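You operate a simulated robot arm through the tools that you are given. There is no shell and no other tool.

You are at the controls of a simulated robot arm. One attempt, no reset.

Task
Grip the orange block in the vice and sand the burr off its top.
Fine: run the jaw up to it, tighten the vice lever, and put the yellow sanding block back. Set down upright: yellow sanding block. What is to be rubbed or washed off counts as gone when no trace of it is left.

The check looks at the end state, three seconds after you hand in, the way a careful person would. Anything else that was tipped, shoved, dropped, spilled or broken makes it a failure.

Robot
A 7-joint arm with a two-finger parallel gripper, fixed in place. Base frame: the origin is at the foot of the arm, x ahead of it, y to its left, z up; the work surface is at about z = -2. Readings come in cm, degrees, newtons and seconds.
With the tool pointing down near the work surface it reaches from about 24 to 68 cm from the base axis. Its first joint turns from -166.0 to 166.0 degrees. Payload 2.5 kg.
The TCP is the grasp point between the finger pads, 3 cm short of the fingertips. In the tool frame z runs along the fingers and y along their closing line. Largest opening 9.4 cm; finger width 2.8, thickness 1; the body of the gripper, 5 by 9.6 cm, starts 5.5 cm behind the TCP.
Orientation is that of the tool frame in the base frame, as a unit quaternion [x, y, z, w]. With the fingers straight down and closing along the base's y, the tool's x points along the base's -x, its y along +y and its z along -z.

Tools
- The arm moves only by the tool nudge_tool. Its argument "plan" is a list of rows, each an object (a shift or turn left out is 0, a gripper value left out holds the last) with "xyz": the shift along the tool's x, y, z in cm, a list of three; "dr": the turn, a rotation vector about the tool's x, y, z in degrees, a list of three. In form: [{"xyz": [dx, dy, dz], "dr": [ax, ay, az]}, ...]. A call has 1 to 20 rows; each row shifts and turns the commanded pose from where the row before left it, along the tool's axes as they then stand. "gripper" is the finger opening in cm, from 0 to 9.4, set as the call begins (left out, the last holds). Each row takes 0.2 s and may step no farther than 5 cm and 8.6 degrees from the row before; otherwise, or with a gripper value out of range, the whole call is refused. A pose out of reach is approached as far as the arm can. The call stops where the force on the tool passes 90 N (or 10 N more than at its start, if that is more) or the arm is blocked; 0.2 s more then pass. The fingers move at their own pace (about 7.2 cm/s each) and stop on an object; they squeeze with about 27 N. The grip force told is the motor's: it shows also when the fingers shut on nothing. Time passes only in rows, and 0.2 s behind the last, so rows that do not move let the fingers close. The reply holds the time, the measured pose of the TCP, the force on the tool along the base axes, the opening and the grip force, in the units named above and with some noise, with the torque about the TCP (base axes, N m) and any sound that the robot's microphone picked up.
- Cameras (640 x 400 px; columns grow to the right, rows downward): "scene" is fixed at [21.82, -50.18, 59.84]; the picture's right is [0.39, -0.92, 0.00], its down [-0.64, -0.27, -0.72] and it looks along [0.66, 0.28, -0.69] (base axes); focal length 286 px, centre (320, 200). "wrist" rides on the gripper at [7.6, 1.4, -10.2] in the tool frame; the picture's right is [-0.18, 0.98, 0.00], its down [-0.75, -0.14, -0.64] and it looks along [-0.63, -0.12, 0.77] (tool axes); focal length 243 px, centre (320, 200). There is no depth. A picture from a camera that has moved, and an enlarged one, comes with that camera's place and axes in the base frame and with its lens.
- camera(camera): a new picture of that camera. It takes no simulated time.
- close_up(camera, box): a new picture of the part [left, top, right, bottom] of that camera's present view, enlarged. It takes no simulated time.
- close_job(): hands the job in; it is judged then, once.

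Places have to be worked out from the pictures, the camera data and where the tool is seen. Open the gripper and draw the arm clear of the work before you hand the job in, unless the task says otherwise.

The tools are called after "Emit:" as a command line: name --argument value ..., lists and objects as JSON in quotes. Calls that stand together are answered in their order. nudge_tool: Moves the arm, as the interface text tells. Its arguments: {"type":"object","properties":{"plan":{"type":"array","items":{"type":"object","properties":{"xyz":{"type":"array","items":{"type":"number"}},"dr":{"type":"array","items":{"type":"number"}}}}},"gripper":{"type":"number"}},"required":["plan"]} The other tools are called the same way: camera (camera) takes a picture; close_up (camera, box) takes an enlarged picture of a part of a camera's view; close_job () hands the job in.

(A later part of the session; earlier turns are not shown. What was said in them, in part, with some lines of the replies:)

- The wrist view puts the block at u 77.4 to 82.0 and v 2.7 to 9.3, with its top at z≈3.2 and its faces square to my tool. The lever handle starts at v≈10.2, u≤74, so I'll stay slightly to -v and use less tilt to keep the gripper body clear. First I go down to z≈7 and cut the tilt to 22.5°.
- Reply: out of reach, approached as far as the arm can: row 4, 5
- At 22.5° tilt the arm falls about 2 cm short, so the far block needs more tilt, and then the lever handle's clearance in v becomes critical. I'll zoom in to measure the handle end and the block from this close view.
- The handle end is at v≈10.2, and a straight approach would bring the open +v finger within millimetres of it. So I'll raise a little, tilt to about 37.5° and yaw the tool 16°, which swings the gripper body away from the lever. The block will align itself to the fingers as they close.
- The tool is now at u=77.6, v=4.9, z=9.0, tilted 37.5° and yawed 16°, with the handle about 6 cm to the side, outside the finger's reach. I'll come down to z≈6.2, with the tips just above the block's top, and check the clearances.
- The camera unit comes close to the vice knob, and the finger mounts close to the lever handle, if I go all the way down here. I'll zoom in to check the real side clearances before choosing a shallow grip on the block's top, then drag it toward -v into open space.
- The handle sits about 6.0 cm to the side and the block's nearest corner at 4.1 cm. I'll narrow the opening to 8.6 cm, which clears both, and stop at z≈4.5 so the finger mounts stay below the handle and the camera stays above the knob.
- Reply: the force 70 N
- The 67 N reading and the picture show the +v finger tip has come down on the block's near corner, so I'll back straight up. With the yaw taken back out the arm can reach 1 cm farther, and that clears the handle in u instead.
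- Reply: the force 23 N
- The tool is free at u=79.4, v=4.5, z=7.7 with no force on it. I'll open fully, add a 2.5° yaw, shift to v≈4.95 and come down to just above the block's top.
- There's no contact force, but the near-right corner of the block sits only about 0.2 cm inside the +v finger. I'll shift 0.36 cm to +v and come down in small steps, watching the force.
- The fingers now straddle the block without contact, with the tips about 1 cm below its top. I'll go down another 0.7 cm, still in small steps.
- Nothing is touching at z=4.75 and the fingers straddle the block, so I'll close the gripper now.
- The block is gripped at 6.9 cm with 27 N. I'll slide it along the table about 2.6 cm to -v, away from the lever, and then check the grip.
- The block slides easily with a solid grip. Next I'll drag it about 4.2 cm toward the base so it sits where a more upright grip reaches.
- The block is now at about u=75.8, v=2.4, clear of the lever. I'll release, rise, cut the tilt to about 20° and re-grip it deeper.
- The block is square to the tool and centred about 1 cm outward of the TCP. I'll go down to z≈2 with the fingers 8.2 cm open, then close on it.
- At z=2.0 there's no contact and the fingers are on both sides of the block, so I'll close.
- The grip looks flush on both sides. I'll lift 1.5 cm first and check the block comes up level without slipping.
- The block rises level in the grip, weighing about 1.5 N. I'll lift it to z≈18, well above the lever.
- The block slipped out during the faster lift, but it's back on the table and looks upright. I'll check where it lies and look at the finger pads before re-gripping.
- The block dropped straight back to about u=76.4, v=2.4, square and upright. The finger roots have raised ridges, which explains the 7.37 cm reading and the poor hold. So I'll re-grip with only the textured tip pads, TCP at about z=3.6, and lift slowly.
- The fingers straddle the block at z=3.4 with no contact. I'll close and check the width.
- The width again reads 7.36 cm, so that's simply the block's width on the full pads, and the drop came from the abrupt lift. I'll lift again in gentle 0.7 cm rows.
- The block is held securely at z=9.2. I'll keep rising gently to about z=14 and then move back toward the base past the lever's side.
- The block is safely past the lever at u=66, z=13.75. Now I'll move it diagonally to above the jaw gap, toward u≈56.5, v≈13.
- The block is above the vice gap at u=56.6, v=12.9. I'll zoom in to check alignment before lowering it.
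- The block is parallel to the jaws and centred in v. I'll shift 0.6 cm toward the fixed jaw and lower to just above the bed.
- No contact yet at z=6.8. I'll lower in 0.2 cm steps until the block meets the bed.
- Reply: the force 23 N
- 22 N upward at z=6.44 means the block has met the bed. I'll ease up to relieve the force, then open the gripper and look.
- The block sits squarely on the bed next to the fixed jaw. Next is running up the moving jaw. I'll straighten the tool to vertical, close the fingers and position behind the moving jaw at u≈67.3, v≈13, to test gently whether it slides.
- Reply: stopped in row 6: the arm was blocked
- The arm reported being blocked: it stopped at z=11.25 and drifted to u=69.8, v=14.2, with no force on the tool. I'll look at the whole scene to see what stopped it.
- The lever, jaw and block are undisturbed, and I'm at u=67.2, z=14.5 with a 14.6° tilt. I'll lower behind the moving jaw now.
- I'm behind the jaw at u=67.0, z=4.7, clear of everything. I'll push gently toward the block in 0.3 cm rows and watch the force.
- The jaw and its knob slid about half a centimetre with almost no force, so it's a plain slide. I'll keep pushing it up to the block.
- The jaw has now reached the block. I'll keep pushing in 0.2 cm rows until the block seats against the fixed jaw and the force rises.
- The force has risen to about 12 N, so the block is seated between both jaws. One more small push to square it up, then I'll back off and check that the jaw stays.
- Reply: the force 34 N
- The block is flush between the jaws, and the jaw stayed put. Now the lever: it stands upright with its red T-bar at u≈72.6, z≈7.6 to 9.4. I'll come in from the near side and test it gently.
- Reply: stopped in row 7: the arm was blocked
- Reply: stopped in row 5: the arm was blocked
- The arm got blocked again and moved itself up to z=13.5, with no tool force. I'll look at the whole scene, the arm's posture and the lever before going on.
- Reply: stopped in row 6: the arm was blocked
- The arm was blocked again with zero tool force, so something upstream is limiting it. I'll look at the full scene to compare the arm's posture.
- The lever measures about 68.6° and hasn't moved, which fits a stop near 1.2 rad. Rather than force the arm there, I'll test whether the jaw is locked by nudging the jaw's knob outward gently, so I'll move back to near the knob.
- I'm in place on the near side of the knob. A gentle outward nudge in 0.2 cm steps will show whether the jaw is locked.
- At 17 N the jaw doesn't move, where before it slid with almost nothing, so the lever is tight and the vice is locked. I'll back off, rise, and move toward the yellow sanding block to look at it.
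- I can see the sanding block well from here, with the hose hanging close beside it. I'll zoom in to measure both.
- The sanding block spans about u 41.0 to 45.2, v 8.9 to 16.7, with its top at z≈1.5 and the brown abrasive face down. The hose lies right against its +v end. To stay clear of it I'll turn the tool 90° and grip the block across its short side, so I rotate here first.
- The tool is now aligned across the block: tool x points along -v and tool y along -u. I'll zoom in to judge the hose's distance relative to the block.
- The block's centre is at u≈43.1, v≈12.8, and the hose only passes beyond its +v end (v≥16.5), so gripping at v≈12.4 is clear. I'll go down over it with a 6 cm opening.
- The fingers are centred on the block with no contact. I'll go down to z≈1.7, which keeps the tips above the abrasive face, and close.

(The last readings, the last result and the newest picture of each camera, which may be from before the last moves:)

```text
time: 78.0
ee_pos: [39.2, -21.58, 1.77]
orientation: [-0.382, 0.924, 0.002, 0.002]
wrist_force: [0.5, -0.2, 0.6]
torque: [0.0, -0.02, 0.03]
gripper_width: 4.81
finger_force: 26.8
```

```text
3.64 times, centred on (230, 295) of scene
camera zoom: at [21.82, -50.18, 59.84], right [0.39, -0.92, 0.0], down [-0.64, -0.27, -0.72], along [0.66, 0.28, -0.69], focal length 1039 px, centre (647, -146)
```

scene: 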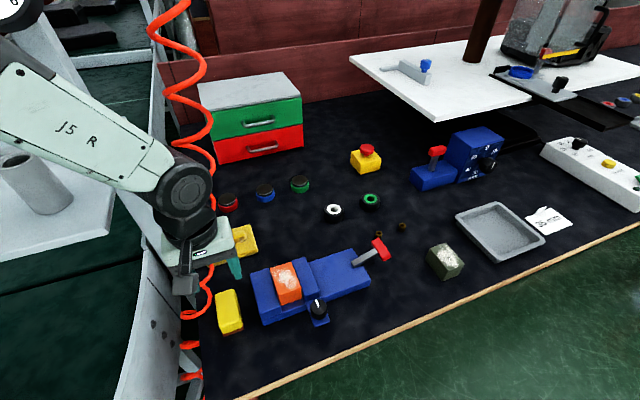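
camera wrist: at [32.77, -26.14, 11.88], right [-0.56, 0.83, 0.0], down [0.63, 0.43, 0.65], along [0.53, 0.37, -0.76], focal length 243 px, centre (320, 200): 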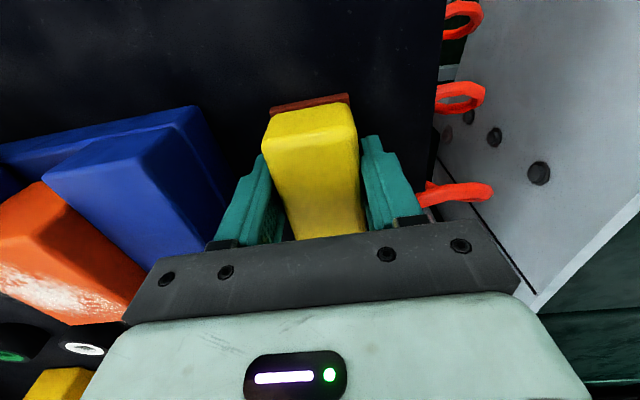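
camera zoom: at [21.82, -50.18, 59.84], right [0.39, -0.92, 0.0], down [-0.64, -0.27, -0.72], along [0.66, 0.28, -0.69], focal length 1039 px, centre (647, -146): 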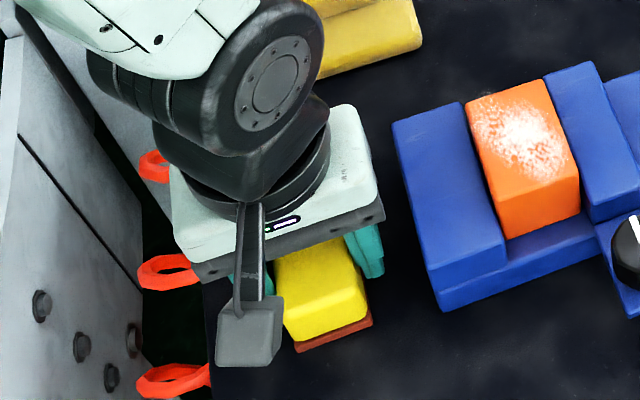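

The sanding block is gripped at 4.81 cm with 27 N. I noted the home pose as TCP u=42.98, v=12.46, z=1.77, and now I'll lift it gently.

Emit:
nudge_tool --plan '[{"xyz": [0, 0, -0.25]}, {"xyz": [0, 0, -0.45]}, {"xyz": [0, 0, -0.65]}, {"xyz": [0, 0, -0.75]}, {"xyz": [0, 0, -0.75]}, {"xyz": [0, 0, -0.75]}, {"xyz": [0, 0, -0.75]}, {"xyz": [0, 0, -0.75]}, {"xyz": [0, 0, -0.75]}, {"xyz": [0, 0, -0.75]}, {"xyz": [0, 0, -0.75]}, {"xyz": [0, 0, -0.75]}, {"xyz": [0, 0, -0.75]}, {"xyz": [0, 0, -0.75]}, {"xyz": [0, 0, -0.75]}, {"xyz": [0, 0, -0.75]}, {"xyz": [0, 0, -0.65]}, {"xyz": [0, 0, -0.45]}, {"xyz": [0, 0, -0.25]}, {"xyz": [0, 0, 0]}]'

Emit:
camera --camera "wrist"

Emit:
close_up --camera "scene" --box '[170, 200, 330, 330]'

```text
time: 82.2
ee_pos: [39.29, -21.71, 14.23]
orientation: [-0.382, 0.924, 0.001, 0.003]
wrist_force: [1.3, -0.6, -1.4]
torque: [0.02, -0.01, -0.02]
gripper_width: 4.8
finger_force: 27.0
```

```text
taken
camera wrist: at [32.81, -26.22, 24.37], right [-0.56, 0.83, 0.0], down [0.63, 0.43, 0.65], along [0.53, 0.37, -0.76], focal length 243 px, centre (320, 200)
```

wrist: 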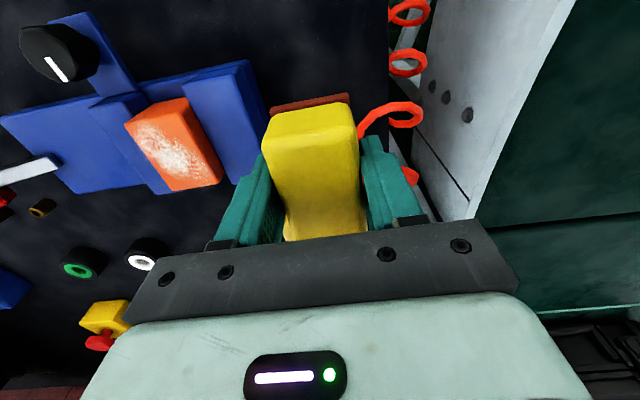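

```text
3.08 times, centred on (250, 265) of scene
camera zoom: at [21.82, -50.18, 59.84], right [0.39, -0.92, 0.0], down [-0.64, -0.27, -0.72], along [0.66, 0.28, -0.69], focal length 879 px, centre (535, 0)
```

zoom: 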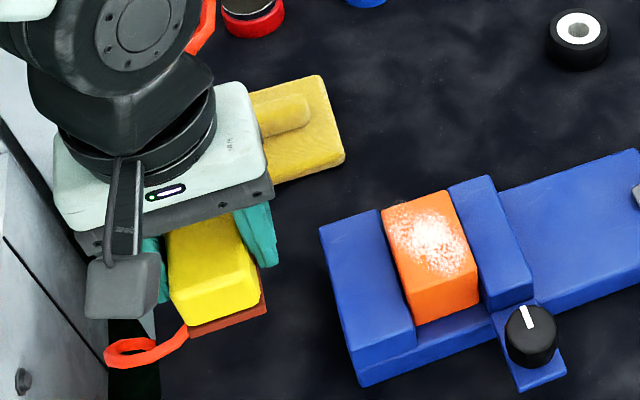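

The sanding block is held and level at z=14.2. I'll carry it over the vice, centred above the orange block at about u=56.1, v=12.65.

Emit:
nudge_tool --plan '[{"xyz": [0, -0.4, 0]}, {"xyz": [0, -0.7, 0]}, {"xyz": [0, -0.9, 0]}, {"xyz": [0, -0.9, 0]}, {"xyz": [0, -0.9, 0]}, {"xyz": [0, -0.9, 0]}, {"xyz": [0, -0.9, 0]}, {"xyz": [0, -0.9, 0]}, {"xyz": [0, -0.9, 0]}, {"xyz": [0, -0.9, 0]}, {"xyz": [0, -0.9, 0]}, {"xyz": [0, -0.9, 0]}, {"xyz": [0, -0.9, 0]}, {"xyz": [-0.2, -0.87, 0]}, {"xyz": [0, -0.7, 0]}, {"xyz": [0, -0.4, 0]}, {"xyz": [0, 0, 0]}]'

Emit:
camera --camera "wrist"

Emit:
close_up --camera "scene" --box '[220, 200, 380, 330]'

```text
time: 85.8
ee_pos: [48.51, -30.84, 14.17]
orientation: [-0.383, 0.924, 0.002, 0.003]
wrist_force: [0.1, -0.9, -1.5]
torque: [-0.03, 0.0, 0.01]
gripper_width: 4.77
finger_force: 26.7
```

```text
taken
camera wrist: at [42.1, -35.27, 24.33], right [-0.56, 0.83, 0.0], down [0.63, 0.43, 0.65], along [0.53, 0.37, -0.76], focal length 243 px, centre (320, 200)
```

wrist: 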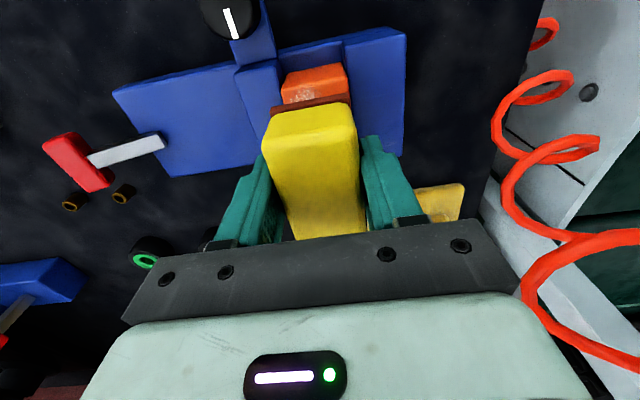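

```text
3.08 times, centred on (300, 265) of scene
camera zoom: at [21.82, -50.18, 59.84], right [0.39, -0.92, 0.0], down [-0.64, -0.27, -0.72], along [0.66, 0.28, -0.69], focal length 879 px, centre (382, 0)
```

zoom: 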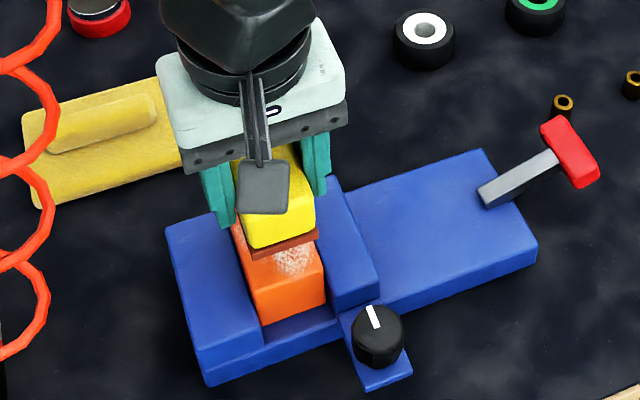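

The sanding block is nearly centred above the orange block. I'll zoom in to compare their edges before lowering.

Emit:
close_up --camera "wrist" --box '[220, 40, 420, 165]'

Emit:
close_up --camera "scene" --box '[260, 230, 340, 310]'

```text
3.20 times, centred on (320, 102) of wrist
camera zoom: at [42.1, -35.27, 24.33], right [-0.56, 0.83, 0.0], down [0.63, 0.43, 0.65], along [0.53, 0.37, -0.76], focal length 776 px, centre (320, 512)
```

zoom: 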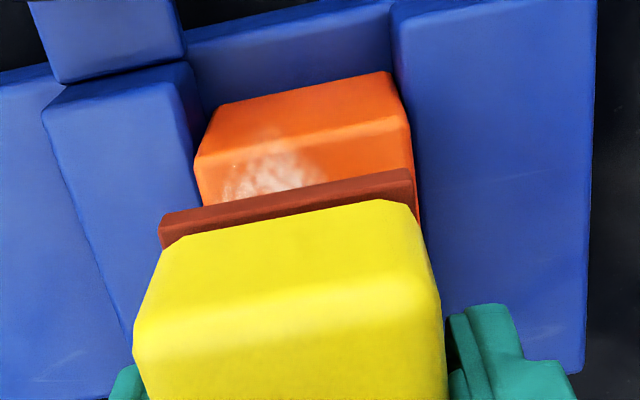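

```text
5.00 times, centred on (300, 270) of scene
camera zoom: at [21.82, -50.18, 59.84], right [0.39, -0.92, 0.0], down [-0.64, -0.27, -0.72], along [0.66, 0.28, -0.69], focal length 1429 px, centre (420, -150)
```

zoom: 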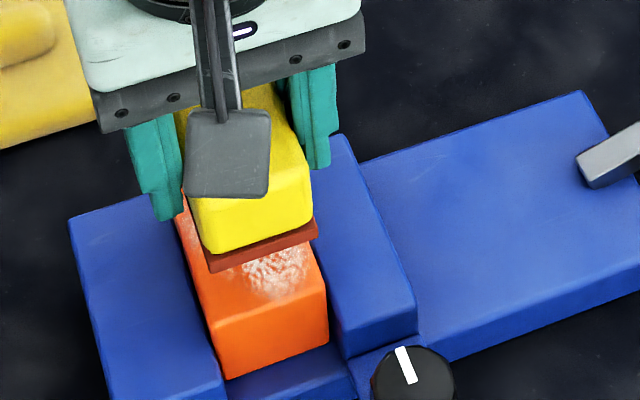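

The edges match: the sanding block spans v 9.1 to 16.9 and the orange top v 9.3 to 16.7. I'll lower to just above contact, then feel for it in small steps.

Emit:
nudge_tool --plan '[{"xyz": [0, 0, 0.4]}, {"xyz": [0, 0, 0.7]}, {"xyz": [0, 0, 0.8]}, {"xyz": [0, 0, 0.7]}, {"xyz": [0, 0, 0.4]}, {"xyz": [0, 0, 0.3]}, {"xyz": [0, 0, 0.2]}, {"xyz": [0, 0, 0]}]'

Emit:
nudge_tool --plan '[{"xyz": [0, 0, 0.12]}, {"xyz": [0, 0, 0.12]}, {"xyz": [0, 0, 0]}]'

```text
time: 87.6
ee_pos: [48.59, -30.75, 10.64]
orientation: [-0.382, 0.924, 0.003, 0.004]
wrist_force: [0.3, 0.1, -1.1]
torque: [-0.03, 0.01, 0.0]
gripper_width: 4.77
finger_force: 26.8
```

```text
time: 88.4
ee_pos: [48.66, -30.71, 10.37]
orientation: [-0.381, 0.924, 0.002, 0.003]
wrist_force: [-0.3, -0.2, -1.0]
torque: [-0.01, 0.01, 0.0]
gripper_width: 4.8
finger_force: 27.0
```

No contact yet at z=10.37, so I'll continue down in 0.1 cm steps.

Emit:
nudge_tool --plan '[{"xyz": [0, 0, 0.1]}, {"xyz": [0, 0, 0.1]}, {"xyz": [0, 0, 0]}]'

Emit:
nudge_tool --plan '[{"xyz": [0, 0, 0.1]}, {"xyz": [0, 0, 0]}]'

```text
time: 89.2
ee_pos: [48.61, -30.67, 10.32]
orientation: [-0.381, 0.924, 0.002, 0.004]
wrist_force: [-0.2, -0.3, -1.9]
torque: [-0.03, 0.0, -0.02]
gripper_width: 4.77
finger_force: 27.1
```

```text
time: 89.8
ee_pos: [48.6, -30.73, 9.99]
orientation: [-0.382, 0.924, 0.003, 0.003]
wrist_force: [-0.2, 1.1, -1.5]
torque: [-0.01, -0.06, 0.04]
gripper_width: 4.8
finger_force: 27.5
```

Still free at z≈10.0. Continuing.

Emit:
nudge_tool --plan '[{"xyz": [0, 0, 0.1]}, {"xyz": [0, 0, 0.1]}, {"xyz": [0, 0, 0]}]'

Emit:
nudge_tool --plan '[{"xyz": [0, 0, 0.1]}, {"xyz": [0, 0, 0]}]'

Emit:
close_up --camera "scene" --box '[260, 230, 340, 310]'

```text
time: 90.6
ee_pos: [48.6, -30.73, 9.89]
orientation: [-0.382, 0.924, 0.002, 0.003]
wrist_force: [1.0, 0.0, -1.3]
torque: [-0.02, -0.05, -0.02]
gripper_width: 4.77
finger_force: 26.7
```

```text
time: 91.2
ee_pos: [48.7, -30.67, 9.8]
orientation: [-0.383, 0.924, 0.002, 0.003]
wrist_force: [0.3, 0.2, -0.8]
torque: [0.01, 0.0, 0.03]
gripper_width: 4.79
finger_force: 26.7
```

```text
5.00 times, centred on (300, 270) of scene
camera zoom: at [21.82, -50.18, 59.84], right [0.39, -0.92, 0.0], down [-0.64, -0.27, -0.72], along [0.66, 0.28, -0.69], focal length 1429 px, centre (420, -150)
```

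zoom: 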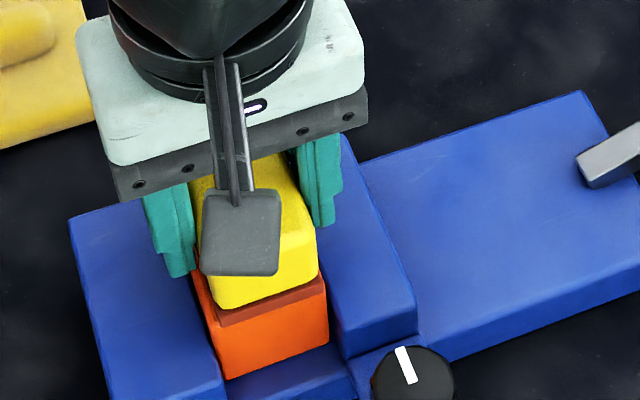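

It's almost touching in the picture. A few more small steps until the force shows contact.

Emit:
nudge_tool --plan '[{"xyz": [0, 0, 0.1]}, {"xyz": [0, 0, 0.1]}, {"xyz": [0, 0, 0]}]'

Emit:
nudge_tool --plan '[{"xyz": [0, 0, 0.1]}, {"xyz": [0, 0, 0]}]'

```text
time: 92.0
ee_pos: [48.68, -30.73, 9.67]
orientation: [-0.382, 0.924, 0.002, 0.003]
wrist_force: [-3.3, 1.5, 11.3]
torque: [0.06, 0.13, 0.02]
gripper_width: 4.8
finger_force: 26.8
```

```text
time: 92.6
ee_pos: [48.62, -30.64, 9.67]
orientation: [-0.382, 0.924, 0.002, 0.004]
wrist_force: [-5.0, 2.7, 23.4]
torque: [0.04, 0.05, -0.01]
gripper_width: 4.8
finger_force: 27.0
```

Contact is at about 11 to 23 N. I'll ease to about 14 N and rub back and forth along the block's length.

Emit:
nudge_tool --plan '[{"xyz": [0, 0, -0.07]}, {"xyz": [0.4, 0, 0]}, {"xyz": [0.4, 0, 0]}, {"xyz": [0.4, 0, 0]}, {"xyz": [-0.4, 0, 0]}, {"xyz": [-0.4, 0, 0]}, {"xyz": [-0.4, 0, 0]}, {"xyz": [-0.4, 0, 0]}, {"xyz": [-0.4, 0, 0]}, {"xyz": [-0.4, 0, 0]}, {"xyz": [0.4, 0, 0]}, {"xyz": [0.4, 0, 0]}, {"xyz": [0.4, 0, 0]}, {"xyz": [0.4, 0, 0]}, {"xyz": [0.4, 0, 0]}, {"xyz": [0.4, 0, 0]}, {"xyz": [-0.4, 0, 0]}, {"xyz": [-0.4, 0, 0]}, {"xyz": [-0.4, 0, 0]}, {"xyz": [0, 0, 0]}]'

Emit:
camera --camera "wrist"

Emit:
close_up --camera "scene" --box '[240, 220, 360, 320]'

```text
time: 96.8
ee_pos: [48.57, -30.67, 9.56]
orientation: [-0.383, 0.924, 0.003, 0.002]
wrist_force: [-0.8, -1.2, 3.6]
torque: [-0.11, 0.05, 0.0]
gripper_width: 4.8
finger_force: 26.9
```

```text
taken
camera wrist: at [42.12, -35.19, 19.75], right [-0.56, 0.83, 0.0], down [0.63, 0.43, 0.65], along [0.53, 0.37, -0.76], focal length 243 px, centre (320, 200)
```

wrist: 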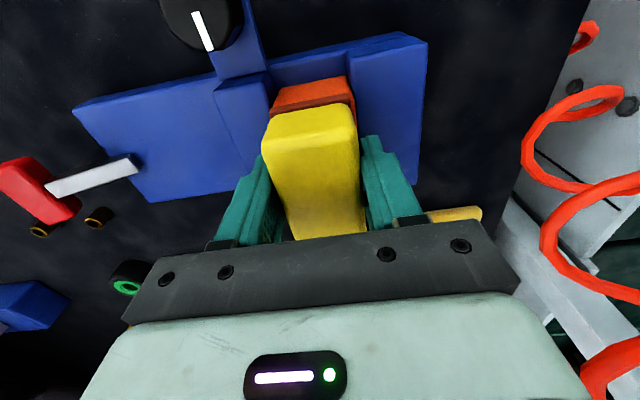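

```text
4.00 times, centred on (300, 270) of scene
camera zoom: at [21.82, -50.18, 59.84], right [0.39, -0.92, 0.0], down [-0.64, -0.27, -0.72], along [0.66, 0.28, -0.69], focal length 1143 px, centre (400, -80)
```

zoom: 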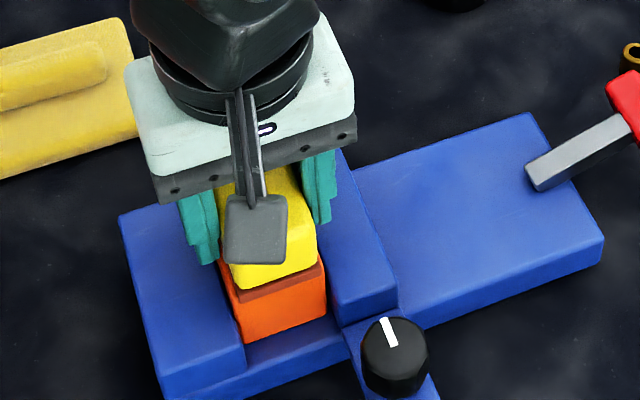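

Contact has eased to about 5 N. I'll press slightly more and rub with the block shifted toward +u to cover that edge.

Emit:
nudge_tool --plan '[{"xyz": [0, -0.4, 0.07]}, {"xyz": [0, -0.4, 0]}, {"xyz": [0.4, 0, 0]}, {"xyz": [0.4, 0, 0]}, {"xyz": [0.4, 0, 0]}, {"xyz": [-0.4, 0, 0]}, {"xyz": [-0.4, 0, 0]}, {"xyz": [-0.4, 0, 0]}, {"xyz": [-0.4, 0, 0]}, {"xyz": [-0.4, 0, 0]}, {"xyz": [-0.4, 0, 0]}, {"xyz": [0.4, 0, 0]}, {"xyz": [0.4, 0, 0]}, {"xyz": [0.4, 0, 0]}, {"xyz": [0, 0.4, 0]}, {"xyz": [0, 0.4, 0]}, {"xyz": [0, 0.4, 0]}, {"xyz": [0, 0.4, 0]}, {"xyz": [0, 0, 0]}]'

Emit:
nudge_tool --plan '[{"xyz": [0.4, 0, 0]}, {"xyz": [0.4, 0, 0]}, {"xyz": [0.4, 0, 0]}, {"xyz": [-0.4, 0, 0]}, {"xyz": [-0.4, 0, 0]}, {"xyz": [-0.4, 0, 0]}, {"xyz": [-0.4, 0, 0]}, {"xyz": [-0.4, 0, 0]}, {"xyz": [-0.4, 0, 0]}, {"xyz": [0.4, 0, 0]}, {"xyz": [0.4, 0, 0]}, {"xyz": [0.4, 0, 0]}, {"xyz": [0, -0.4, 0]}, {"xyz": [0, -0.4, 0]}, {"xyz": [0, 0, 0]}]'

Emit:
camera --camera "wrist"

Emit:
close_up --camera "scene" --box '[240, 220, 360, 320]'

```text
time: 100.8
ee_pos: [48.03, -30.17, 9.57]
orientation: [-0.382, 0.924, 0.001, 0.003]
wrist_force: [2.7, -4.4, 14.1]
torque: [-0.09, -0.11, 0.0]
gripper_width: 4.77
finger_force: 26.8
```

```text
time: 104.0
ee_pos: [48.53, -30.79, 9.57]
orientation: [-0.382, 0.924, 0.004, 0.003]
wrist_force: [-1.3, 0.3, 5.8]
torque: [-0.03, 0.13, -0.03]
gripper_width: 4.79
finger_force: 26.6
```

```text
taken
camera wrist: at [42.1, -35.24, 19.68], right [-0.56, 0.83, 0.0], down [0.63, 0.43, 0.65], along [0.53, 0.37, -0.76], focal length 243 px, centre (320, 200)
```

wrist: 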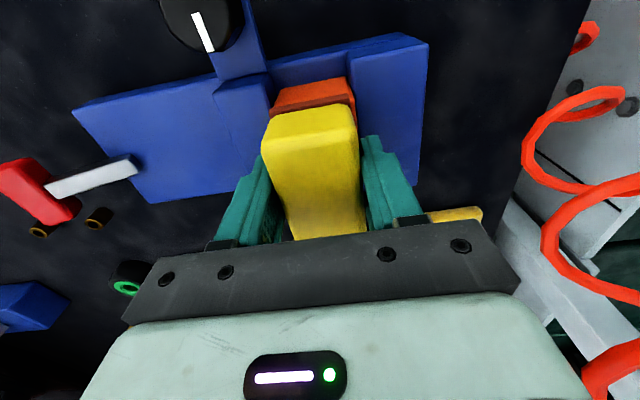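

```text
4.00 times, centred on (300, 270) of scene
camera zoom: at [21.82, -50.18, 59.84], right [0.39, -0.92, 0.0], down [-0.64, -0.27, -0.72], along [0.66, 0.28, -0.69], focal length 1143 px, centre (400, -80)
```

zoom: 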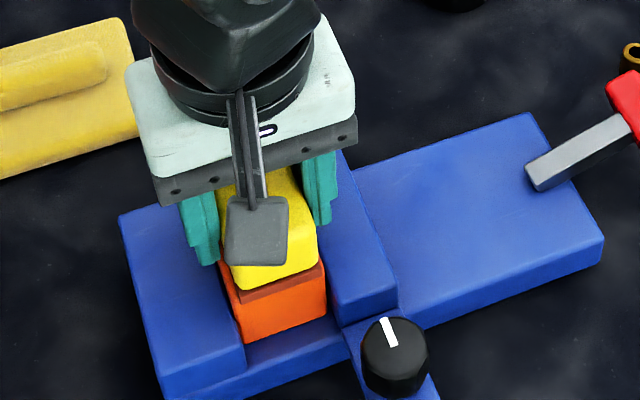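

I've covered the centre and both sides. I'll lift gently and move aside to inspect the orange block's top.

Emit:
nudge_tool --plan '[{"xyz": [0, 0, -0.25]}, {"xyz": [0, 0, -0.45]}, {"xyz": [0, 0, -0.65]}, {"xyz": [0, 0, -0.65]}, {"xyz": [0, 0, -0.5]}, {"xyz": [0, 0.5, 0]}, {"xyz": [0, 0.8, 0]}, {"xyz": [0, 0.9, 0]}, {"xyz": [0, 0.9, 0]}, {"xyz": [0, 0.9, 0]}, {"xyz": [0, 0.9, 0]}, {"xyz": [0, 0.9, 0]}, {"xyz": [0, 0.7, 0]}, {"xyz": [0, 0.4, 0]}, {"xyz": [0, 0, 0]}]'

Emit:
close_up --camera "scene" --box '[250, 230, 350, 310]'

Emit:
camera --camera "wrist"

```text
time: 107.2
ee_pos: [43.77, -25.84, 12.07]
orientation: [-0.382, 0.924, 0.002, 0.003]
wrist_force: [0.7, 0.3, -0.7]
torque: [-0.03, -0.04, 0.03]
gripper_width: 4.81
finger_force: 26.8
```

```text
5.00 times, centred on (300, 270) of scene
camera zoom: at [21.82, -50.18, 59.84], right [0.39, -0.92, 0.0], down [-0.64, -0.27, -0.72], along [0.66, 0.28, -0.69], focal length 1429 px, centre (420, -150)
```

zoom: 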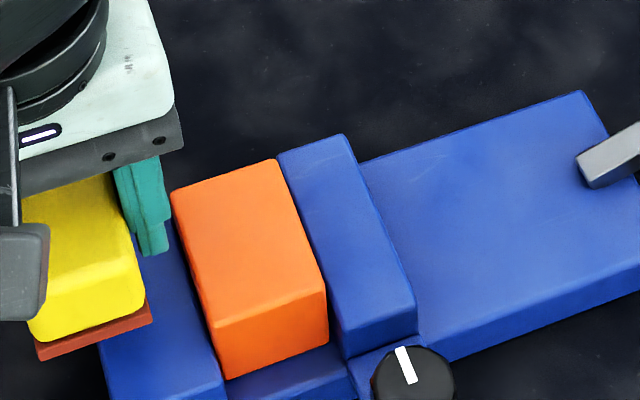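

```text
taken
camera wrist: at [37.26, -30.4, 22.21], right [-0.56, 0.83, 0.0], down [0.63, 0.43, 0.65], along [0.53, 0.37, -0.76], focal length 243 px, centre (320, 200)
```

wrist: 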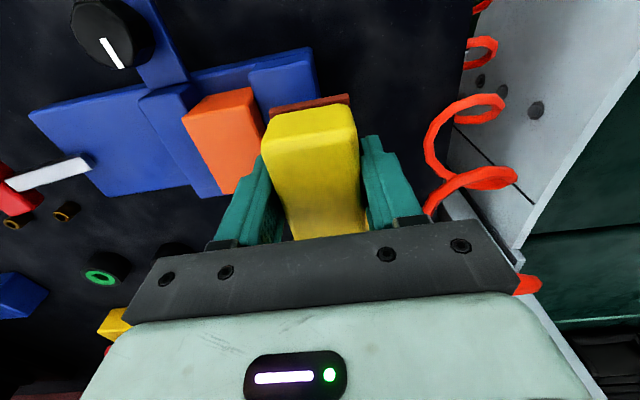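

The top looks clean. I'll zoom tightly to make sure no specks remain, especially at the edges and corners.

Emit:
close_up --camera "scene" --box '[280, 255, 320, 285]'

Emit:
close_up --camera "scene" --box '[276, 258, 308, 278]'

Emit:
close_up --camera "wrist" --box '[170, 70, 290, 210]'

```text
13.33 times, centred on (300, 270) of scene
camera zoom: at [21.82, -50.18, 59.84], right [0.39, -0.92, 0.0], down [-0.64, -0.27, -0.72], along [0.66, 0.28, -0.69], focal length 3810 px, centre (587, -733)
```

zoom: 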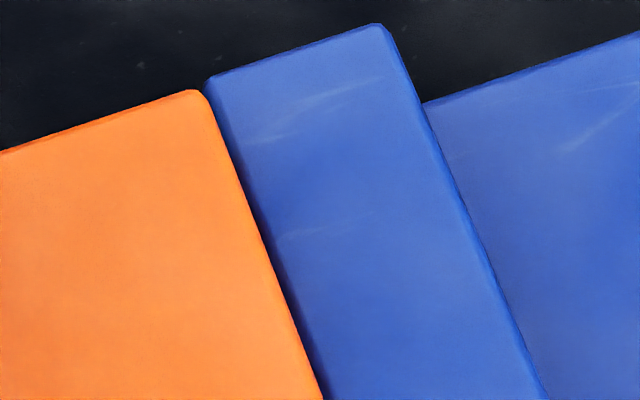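

```text
16.00 times, centred on (292, 268) of scene
camera zoom: at [21.82, -50.18, 59.84], right [0.39, -0.92, 0.0], down [-0.64, -0.27, -0.72], along [0.66, 0.28, -0.69], focal length 4572 px, centre (768, -888)
```

zoom: 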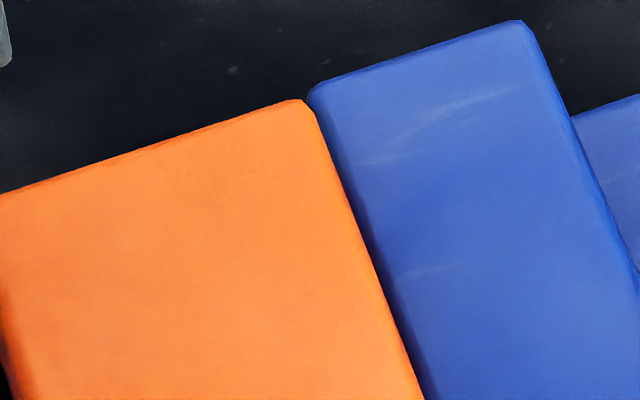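

```text
2.86 times, centred on (230, 140) of wrist
camera zoom: at [37.26, -30.4, 22.21], right [-0.56, 0.83, 0.0], down [0.63, 0.43, 0.65], along [0.53, 0.37, -0.76], focal length 693 px, centre (577, 371)
```

zoom: 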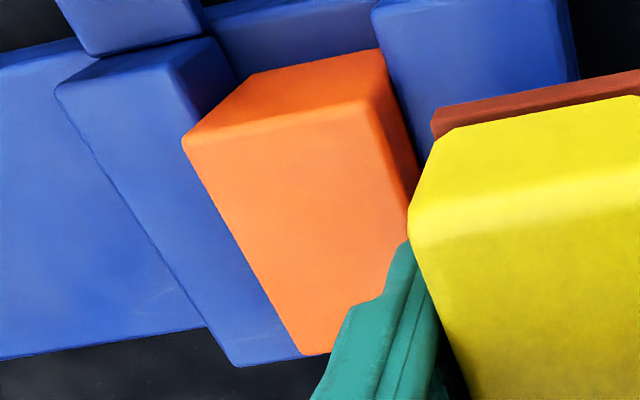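

The top is clean in both views. I'll check the remaining lower part of the face, then take the sanding block home.

Emit:
close_up --camera "scene" --box '[272, 258, 328, 308]'

Emit:
nudge_tool --plan '[{"xyz": [0, 0, -0.4]}, {"xyz": [0, 0, -0.7]}, {"xyz": [0, 0, -0.7]}, {"xyz": [0, 0.4, -0.3]}, {"xyz": [0, 0.7, 0]}, {"xyz": [0, 0.8, 0]}, {"xyz": [0, 0.8, 0]}, {"xyz": [0, 0.8, 0]}, {"xyz": [0, 0.8, 0]}, {"xyz": [0, 0.8, 0]}, {"xyz": [0, 0.6, 0]}, {"xyz": [0, 0.4, 0]}, {"xyz": [0, 0, 0]}]'

Emit:
camera --camera "wrist"

Emit:
close_up --camera "scene" --box '[170, 200, 330, 330]'

```text
8.00 times, centred on (300, 283) of scene
camera zoom: at [21.82, -50.18, 59.84], right [0.39, -0.92, 0.0], down [-0.64, -0.27, -0.72], along [0.66, 0.28, -0.69], focal length 2286 px, centre (480, -464)
```

zoom: 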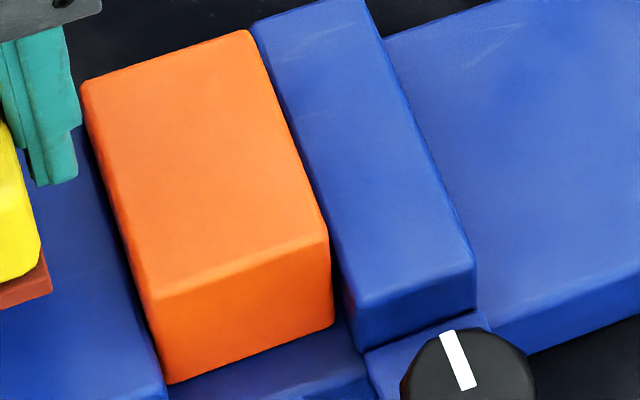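

```text
time: 110.0
ee_pos: [39.46, -21.48, 14.21]
orientation: [-0.382, 0.924, 0.002, 0.003]
wrist_force: [0.1, 0.0, -0.9]
torque: [0.0, 0.02, -0.01]
gripper_width: 4.75
finger_force: 26.8
```

```text
taken
camera wrist: at [32.91, -26.05, 24.3], right [-0.56, 0.83, 0.0], down [0.63, 0.43, 0.65], along [0.53, 0.37, -0.76], focal length 243 px, centre (320, 200)
```

wrist: 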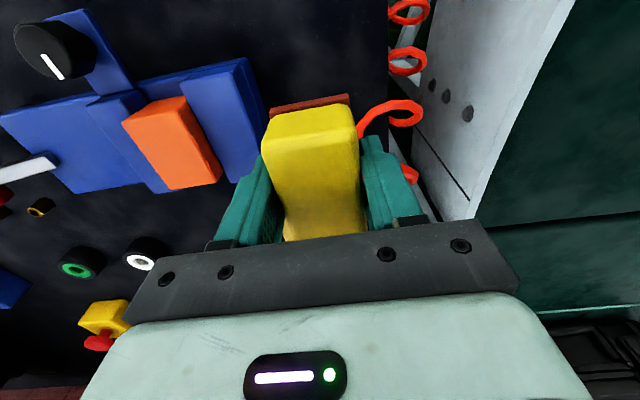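

```text
3.08 times, centred on (250, 265) of scene
camera zoom: at [21.82, -50.18, 59.84], right [0.39, -0.92, 0.0], down [-0.64, -0.27, -0.72], along [0.66, 0.28, -0.69], focal length 879 px, centre (535, 0)
```

zoom: 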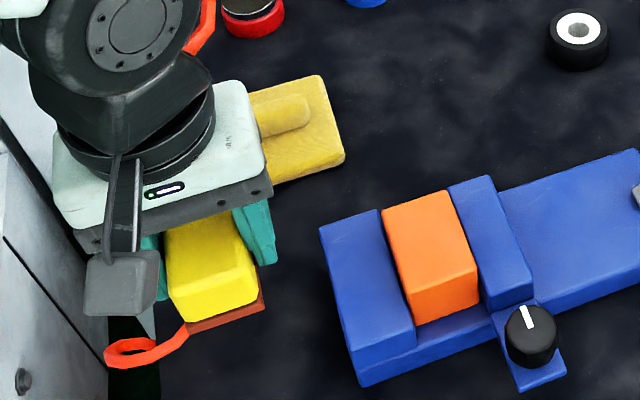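

The orange top is spotless, and I'm back above the sanding block's place at u=43.1, v≈12.7. I'll correct v by 0.17 cm and lower gently along the same line.

Emit:
nudge_tool --plan '[{"xyz": [0.17, 0, 0.3]}, {"xyz": [0, 0, 0.5]}, {"xyz": [0, 0, 0.75]}, {"xyz": [0, 0, 0.75]}, {"xyz": [0, 0, 0.75]}, {"xyz": [0, 0, 0.75]}, {"xyz": [0, 0, 0.75]}, {"xyz": [0, 0, 0.75]}, {"xyz": [0, 0, 0.75]}, {"xyz": [0, 0, 0.75]}, {"xyz": [0, 0, 0.75]}, {"xyz": [0, 0, 0.75]}, {"xyz": [0, 0, 0.75]}, {"xyz": [0, 0, 0.75]}, {"xyz": [0, 0, 0.75]}, {"xyz": [0, 0, 0.6]}, {"xyz": [0, 0, 0.4]}, {"xyz": [0, 0, 0.2]}, {"xyz": [0, 0, 0]}]'

Emit:
close_up --camera "scene" --box '[170, 240, 290, 350]'

Emit:
camera --camera "wrist"

```text
time: 114.0
ee_pos: [39.27, -21.57, 2.45]
orientation: [-0.382, 0.924, 0.002, 0.002]
wrist_force: [0.6, -0.2, -1.3]
torque: [0.0, 0.01, -0.03]
gripper_width: 4.78
finger_force: 26.9
```

```text
3.64 times, centred on (230, 295) of scene
camera zoom: at [21.82, -50.18, 59.84], right [0.39, -0.92, 0.0], down [-0.64, -0.27, -0.72], along [0.66, 0.28, -0.69], focal length 1039 px, centre (647, -146)
```

zoom: 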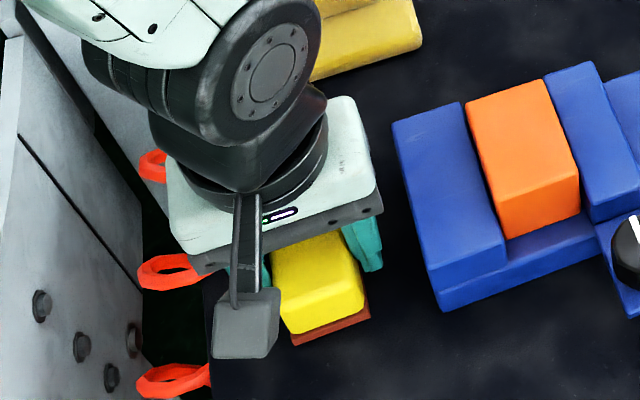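

```text
taken
camera wrist: at [32.86, -26.1, 12.55], right [-0.56, 0.83, 0.0], down [0.63, 0.43, 0.65], along [0.53, 0.37, -0.76], focal length 243 px, centre (320, 200)
```

wrist: 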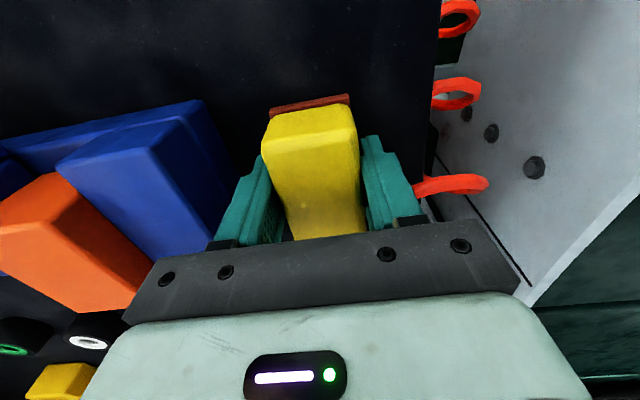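

The tool is at z=2.45, about 0.6 cm above the table contact height. I'll lower slowly until the block touches.

Emit:
nudge_tool --plan '[{"xyz": [0.07, 0, 0.2]}, {"xyz": [0, 0, 0.2]}, {"xyz": [0, 0, 0.1]}, {"xyz": [0, 0, 0]}]'

Emit:
nudge_tool --plan '[{"xyz": [0, 0, 0.1]}, {"xyz": [0, 0, 0]}]'

Emit:
nudge_tool --plan '[{"xyz": [0, 0, 0.1]}, {"xyz": [0, 0, 0]}]'

```text
time: 115.0
ee_pos: [39.24, -21.53, 1.85]
orientation: [-0.382, 0.924, 0.003, 0.003]
wrist_force: [0.0, -0.5, -1.0]
torque: [0.01, 0.01, -0.01]
gripper_width: 4.76
finger_force: 26.9
```

```text
time: 115.6
ee_pos: [39.16, -21.66, 1.8]
orientation: [-0.382, 0.924, 0.002, 0.003]
wrist_force: [0.0, 0.0, -0.6]
torque: [0.01, 0.0, 0.01]
gripper_width: 4.8
finger_force: 27.4
```

```text
time: 116.2
ee_pos: [39.35, -21.64, 1.82]
orientation: [-0.383, 0.924, 0.002, 0.002]
wrist_force: [-0.2, -0.3, -0.8]
torque: [-0.04, 0.02, 0.01]
gripper_width: 4.8
finger_force: 27.1
```

Still no contact at z≈1.8. A couple more 0.1 cm steps.

Emit:
nudge_tool --plan '[{"xyz": [0, 0, 0.08]}, {"xyz": [0, 0, 0]}]'

Emit:
nudge_tool --plan '[{"xyz": [0, 0, 0.08]}, {"xyz": [0, 0, 0]}]'

```text
time: 116.8
ee_pos: [39.2, -21.65, 1.65]
orientation: [-0.382, 0.924, 0.003, 0.003]
wrist_force: [0.4, 0.3, -1.4]
torque: [0.01, 0.01, -0.01]
gripper_width: 4.79
finger_force: 27.1
```

```text
time: 117.4
ee_pos: [39.33, -21.59, 1.61]
orientation: [-0.382, 0.924, 0.001, 0.003]
wrist_force: [0.4, -0.7, -1.0]
torque: [0.01, 0.0, -0.01]
gripper_width: 4.8
finger_force: 26.9
```

Still free at z≈1.6, so the block rode up a little in the grip while sanding. I'll continue in small steps.

Emit:
nudge_tool --plan '[{"xyz": [0, 0, 0.08]}, {"xyz": [0, 0, 0]}]'

Emit:
nudge_tool --plan '[{"xyz": [0, 0, 0.08]}, {"xyz": [0, 0, 0]}]'

Emit:
close_up --camera "scene" --box '[200, 270, 260, 340]'

```text
time: 118.0
ee_pos: [39.19, -21.68, 1.54]
orientation: [-0.382, 0.924, 0.003, 0.002]
wrist_force: [-4.2, 1.4, 11.3]
torque: [-0.12, 0.1, -0.01]
gripper_width: 4.8
finger_force: 27.4
```

```text
time: 118.6
ee_pos: [39.3, -21.61, 1.51]
orientation: [-0.382, 0.924, 0.002, 0.002]
wrist_force: [-4.9, 1.5, 23.2]
torque: [0.03, 0.04, -0.04]
gripper_width: 4.77
finger_force: 26.9
```

```text
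5.71 times, centred on (230, 305) of scene
camera zoom: at [21.82, -50.18, 59.84], right [0.39, -0.92, 0.0], down [-0.64, -0.27, -0.72], along [0.66, 0.28, -0.69], focal length 1633 px, centre (834, -400)
```

zoom: 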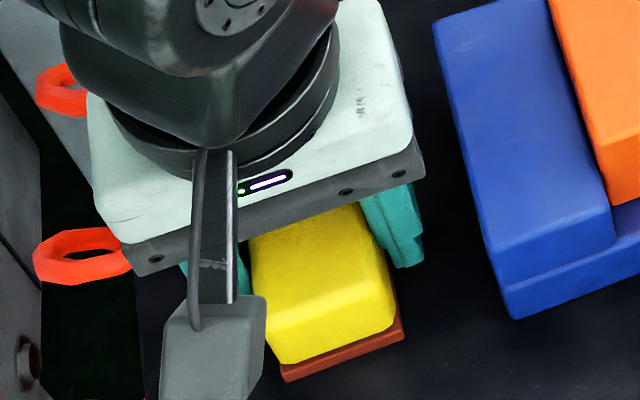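

The block is firmly down on the table at 23 N. I'll ease the pressure, open to 6 cm and rise straight up.

Emit:
nudge_tool --plan '[{"xyz": [0, 0, -0.14]}, {"xyz": [0, 0, 0]}]'

Emit:
nudge_tool --plan '[{"xyz": [0, 0, 0]}, {"xyz": [0, 0, 0]}, {"xyz": [0, 0, -0.5]}, {"xyz": [0, 0, -1.2]}, {"xyz": [0, 0, -2.5]}, {"xyz": [0, 0, -3.5]}, {"xyz": [0, 0, -4]}, {"xyz": [0, 0, 0]}]' --gripper 6.2

Emit:
camera --camera "wrist"

Emit:
close_up --camera "scene" --box '[180, 240, 280, 350]'

```text
time: 119.2
ee_pos: [39.18, -21.55, 1.59]
orientation: [-0.382, 0.924, 0.003, 0.002]
wrist_force: [0.4, -0.1, -0.5]
torque: [0.02, -0.02, -0.01]
gripper_width: 4.78
finger_force: 27.1
```

```text
time: 121.0
ee_pos: [39.17, -21.66, 13.3]
orientation: [-0.383, 0.924, 0.003, 0.003]
wrist_force: [-0.5, 0.3, 0.3]
torque: [0.0, 0.01, 0.0]
gripper_width: 6.24
finger_force: 0.1
```

```text
taken
camera wrist: at [32.74, -26.23, 23.43], right [-0.56, 0.83, 0.0], down [0.63, 0.43, 0.65], along [0.53, 0.37, -0.76], focal length 243 px, centre (320, 200)
```

wrist: 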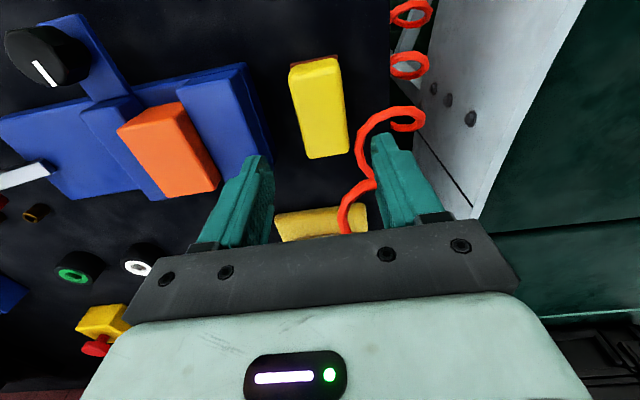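

```text
3.64 times, centred on (230, 295) of scene
camera zoom: at [21.82, -50.18, 59.84], right [0.39, -0.92, 0.0], down [-0.64, -0.27, -0.72], along [0.66, 0.28, -0.69], focal length 1039 px, centre (647, -146)
```

zoom: 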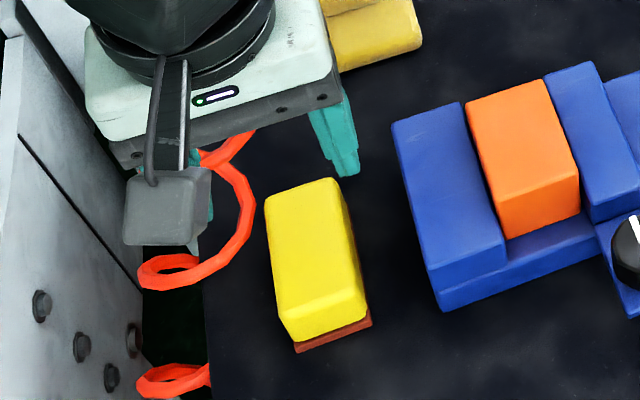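

The sanding block sits upright in exactly its original spot. Before finishing I want to confirm the lever's angle precisely and check nothing else was disturbed.

Emit:
close_up --camera "scene" --box '[330, 220, 410, 280]'

Emit:
camera --camera "scene"

Emit:
close_up --camera "scene" --box '[410, 120, 500, 200]'

```text
6.67 times, centred on (370, 250) of scene
camera zoom: at [21.82, -50.18, 59.84], right [0.39, -0.92, 0.0], down [-0.64, -0.27, -0.72], along [0.66, 0.28, -0.69], focal length 1905 px, centre (-13, -133)
```

zoom: 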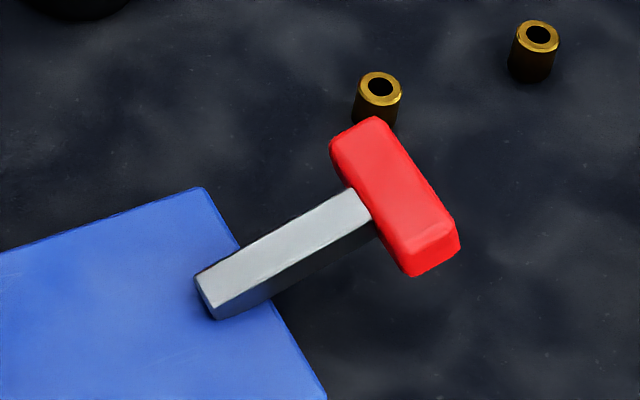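

```text
taken
```

scene: 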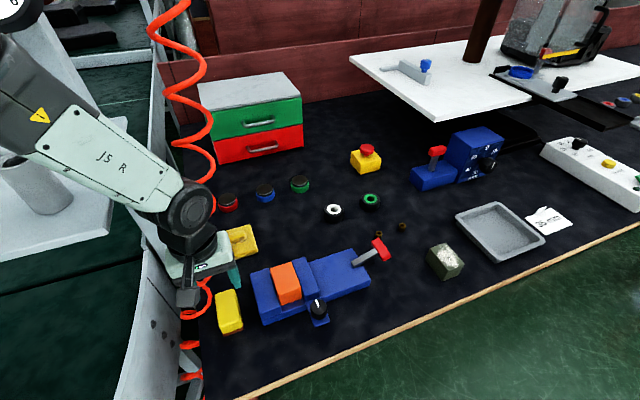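

```text
5.00 times, centred on (455, 160) of scene
camera zoom: at [21.82, -50.18, 59.84], right [0.39, -0.92, 0.0], down [-0.64, -0.27, -0.72], along [0.66, 0.28, -0.69], focal length 1429 px, centre (-355, 400)
```

zoom: 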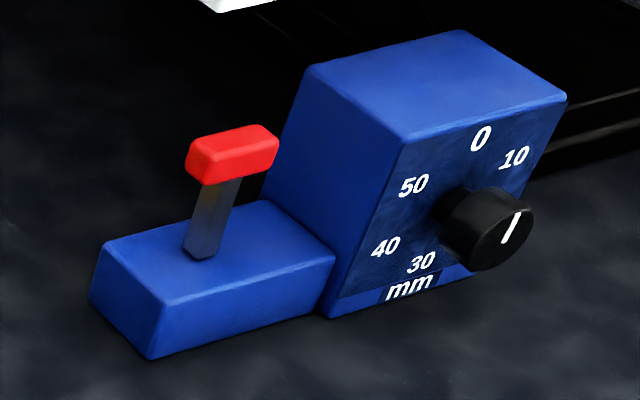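

Everything else looks undisturbed. The lever reads roughly 70° over, but I'd like to be sure it's at its stop. I'll close the gripper, carry it high over the vice, tilt well inside the reach limit, and press lightly on the lever's shaft near its pivot.

Emit:
nudge_tool --plan '[{"xyz": [0, 0, -4]}, {"xyz": [0, -3.3, -1]}, {"xyz": [0, -3.3, 0]}, {"xyz": [0, -3.3, 0]}, {"xyz": [0, -3.3, 0]}, {"xyz": [0, -3.3, 0]}, {"xyz": [0, -3.3, 0]}, {"xyz": [0, -2.2, 0]}, {"dr": [8.3, 0, 0]}, {"dr": [8.3, 0, 0]}, {"dr": [8.4, 0, 0]}, {"xyz": [0, 0, 0]}]' --gripper 0

Emit:
camera --camera "wrist"

Emit:
camera --camera "scene"

```text
time: 123.6
ee_pos: [54.81, -37.24, 18.15]
orientation: [-0.372, 0.903, -0.198, 0.085]
wrist_force: [-1.0, 0.0, 0.2]
torque: [0.0, 0.01, -0.01]
gripper_width: 0.0
finger_force: 26.5
```

```text
taken
camera wrist: at [45.37, -38.83, 26.75], right [-0.5, 0.76, -0.41], down [0.43, 0.63, 0.65], along [0.75, 0.14, -0.64], focal length 243 px, centre (320, 200)
```

wrist: 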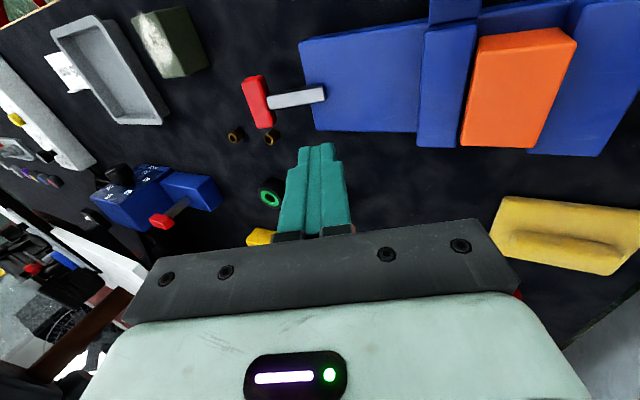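

```text
taken
```

scene: 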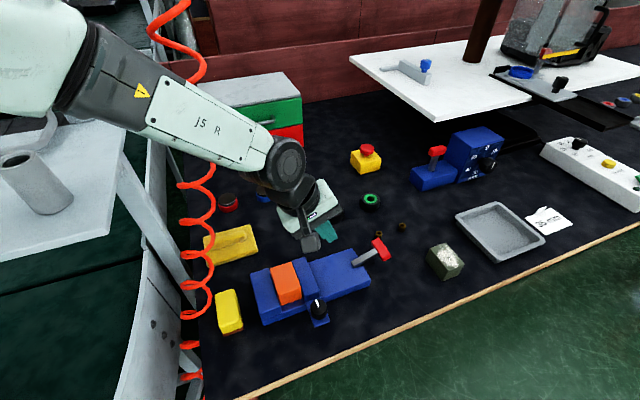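

This gives a good side view of the lever. I'll zoom in to measure its angle before touching it.

Emit:
close_up --camera "wrist" --box '[220, 60, 340, 140]'

```text
5.00 times, centred on (280, 100) of wrist
camera zoom: at [45.37, -38.83, 26.75], right [-0.5, 0.76, -0.41], down [0.43, 0.63, 0.65], along [0.75, 0.14, -0.64], focal length 1213 px, centre (520, 700)
```

zoom: 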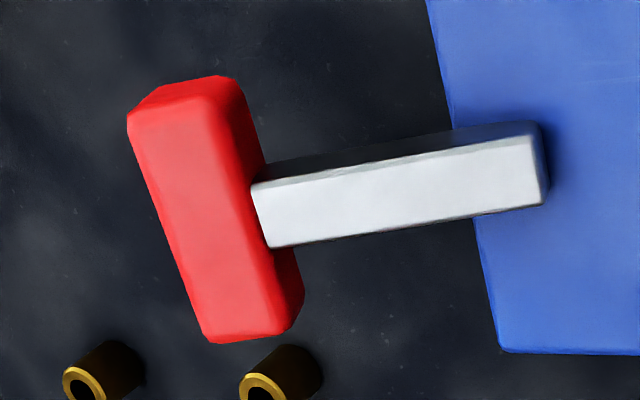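

The lever measures 69° from vertical again, the same as before, and the jaw held against 17 N, so it's at its stop and the vice is locked. There's no need to touch it. I'll rise, straighten the tool, open the gripper and draw the arm clear.

Emit:
nudge_tool --plan '[{"xyz": [0, -1.6, -3.5]}, {"xyz": [0, -1.6, -3.5]}, {"dr": [-8.3, 0, 0]}, {"dr": [-8.3, 0, 0]}, {"dr": [-8.4, 0, 0]}, {"xyz": [0, 2.5, -3]}, {"xyz": [0, 3, -3]}, {"xyz": [0, 3, -2]}, {"xyz": [0, 3, 0]}, {"xyz": [0, 0, 0]}, {"xyz": [0, 0, 0]}]' --gripper 9.4

Emit:
camera --camera "scene"

Emit:
camera --camera "wrist"

Emit:
close_up --camera "scene" --box '[200, 220, 400, 345]'

```text
time: 126.0
ee_pos: [46.39, -29.12, 33.86]
orientation: [-0.382, 0.924, 0.002, 0.003]
wrist_force: [0.6, 0.0, -0.4]
torque: [-0.01, 0.0, -0.03]
gripper_width: 9.4
finger_force: 0.1
```

```text
taken
```

scene: 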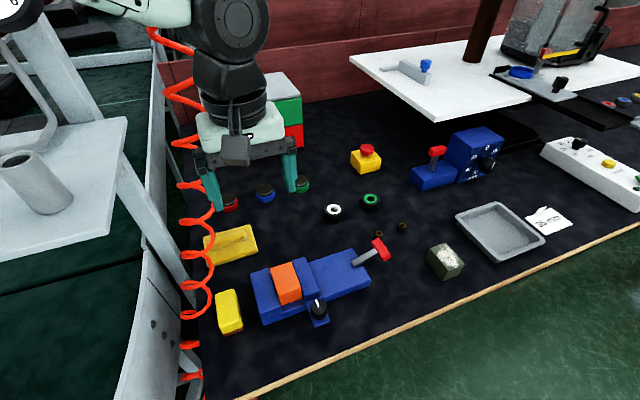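

```text
taken
camera wrist: at [40.0, -33.75, 43.96], right [-0.56, 0.83, 0.0], down [0.63, 0.43, 0.65], along [0.53, 0.37, -0.76], focal length 243 px, centre (320, 200)
```

wrist: 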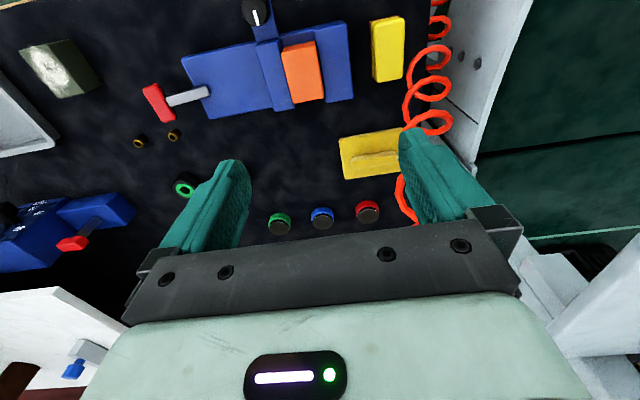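

```text
3.20 times, centred on (300, 282) of scene
camera zoom: at [21.82, -50.18, 59.84], right [0.39, -0.92, 0.0], down [-0.64, -0.27, -0.72], along [0.66, 0.28, -0.69], focal length 914 px, centre (384, -64)
```

zoom: 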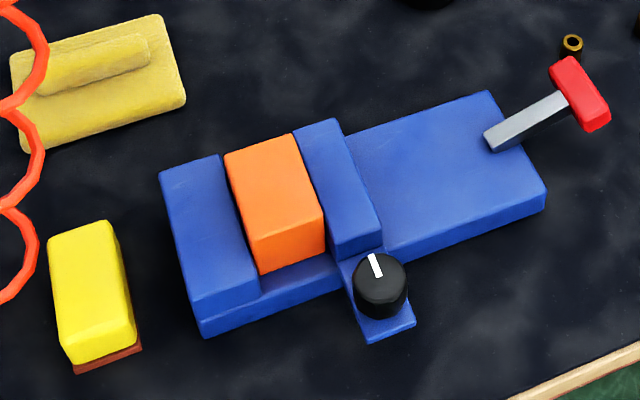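

The arm is clear and the gripper open. One last look at the orange top and the sanding block from the wrist camera before handing in.

Emit:
close_up --camera "wrist" --box '[260, 10, 420, 110]'

Emit:
close_up --camera "scene" --box '[266, 256, 310, 308]'

```text
4.00 times, centred on (340, 60) of wrist
camera zoom: at [40.0, -33.75, 43.96], right [-0.56, 0.83, 0.0], down [0.63, 0.43, 0.65], along [0.53, 0.37, -0.76], focal length 970 px, centre (240, 760)
```

zoom: 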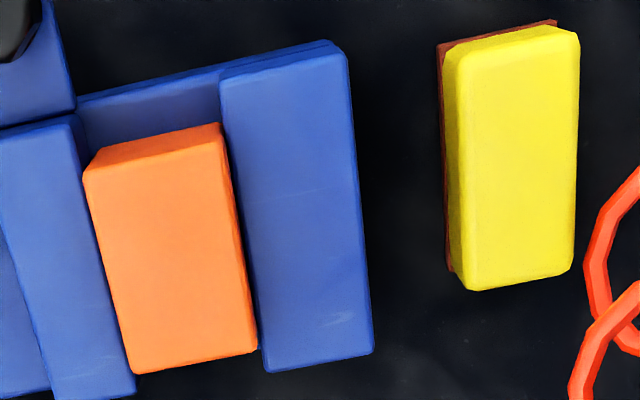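

```text
7.69 times, centred on (288, 282) of scene
camera zoom: at [21.82, -50.18, 59.84], right [0.39, -0.92, 0.0], down [-0.64, -0.27, -0.72], along [0.66, 0.28, -0.69], focal length 2198 px, centre (566, -431)
```

zoom: 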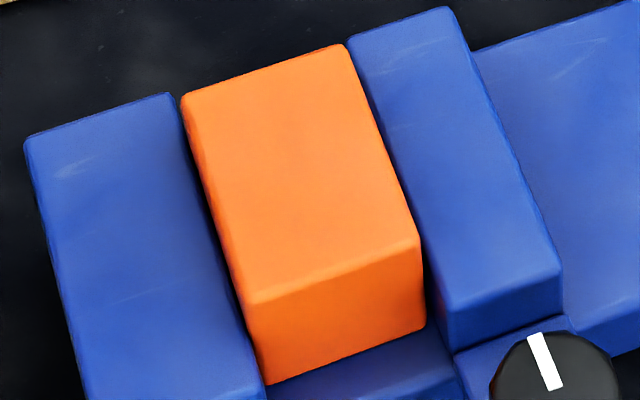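

The orange block is clamped between the jaws with no burr left, the lever is over and the jaw locked. The yellow sanding block stands upright in its place and the arm is clear, so I'm handing in the job.

Emit:
close_job

```text
The job is handed in.
```

The job is handed in: the orange block is clamped in the vice and the burr is gone from its top. No verdict came back with the hand-in.

- **Vice:** I ran the moving jaw up until the block was tight between both jaws, then threw the lever over. It now leans about 69° from upright. A 17 N push on the jaw's knob did not move it, where before it slid with almost no force. I did not press the lever further to confirm it is hard against its stop.
- **Sanding:** I rubbed the whole top lengthwise in three passes: centre and both sides. Close views from both cameras show no trace of the burr.
- **Yellow sanding block:** it is upright and back in its original spot.
- **Mishaps:**
  - The orange block slipped out of the grip once, landed upright on the table, and I picked it up again.
  - A finger pressed on its corner with about 67 N, and the gripper brushed the lever handle. I saw no damage from either.
  - The lever's last swing came when the arm hit a limit and jumped, not from a steady push.
- **Rest of the bench:** nothing else on the table looks moved. The gripper is open and the arm is clear of the work.
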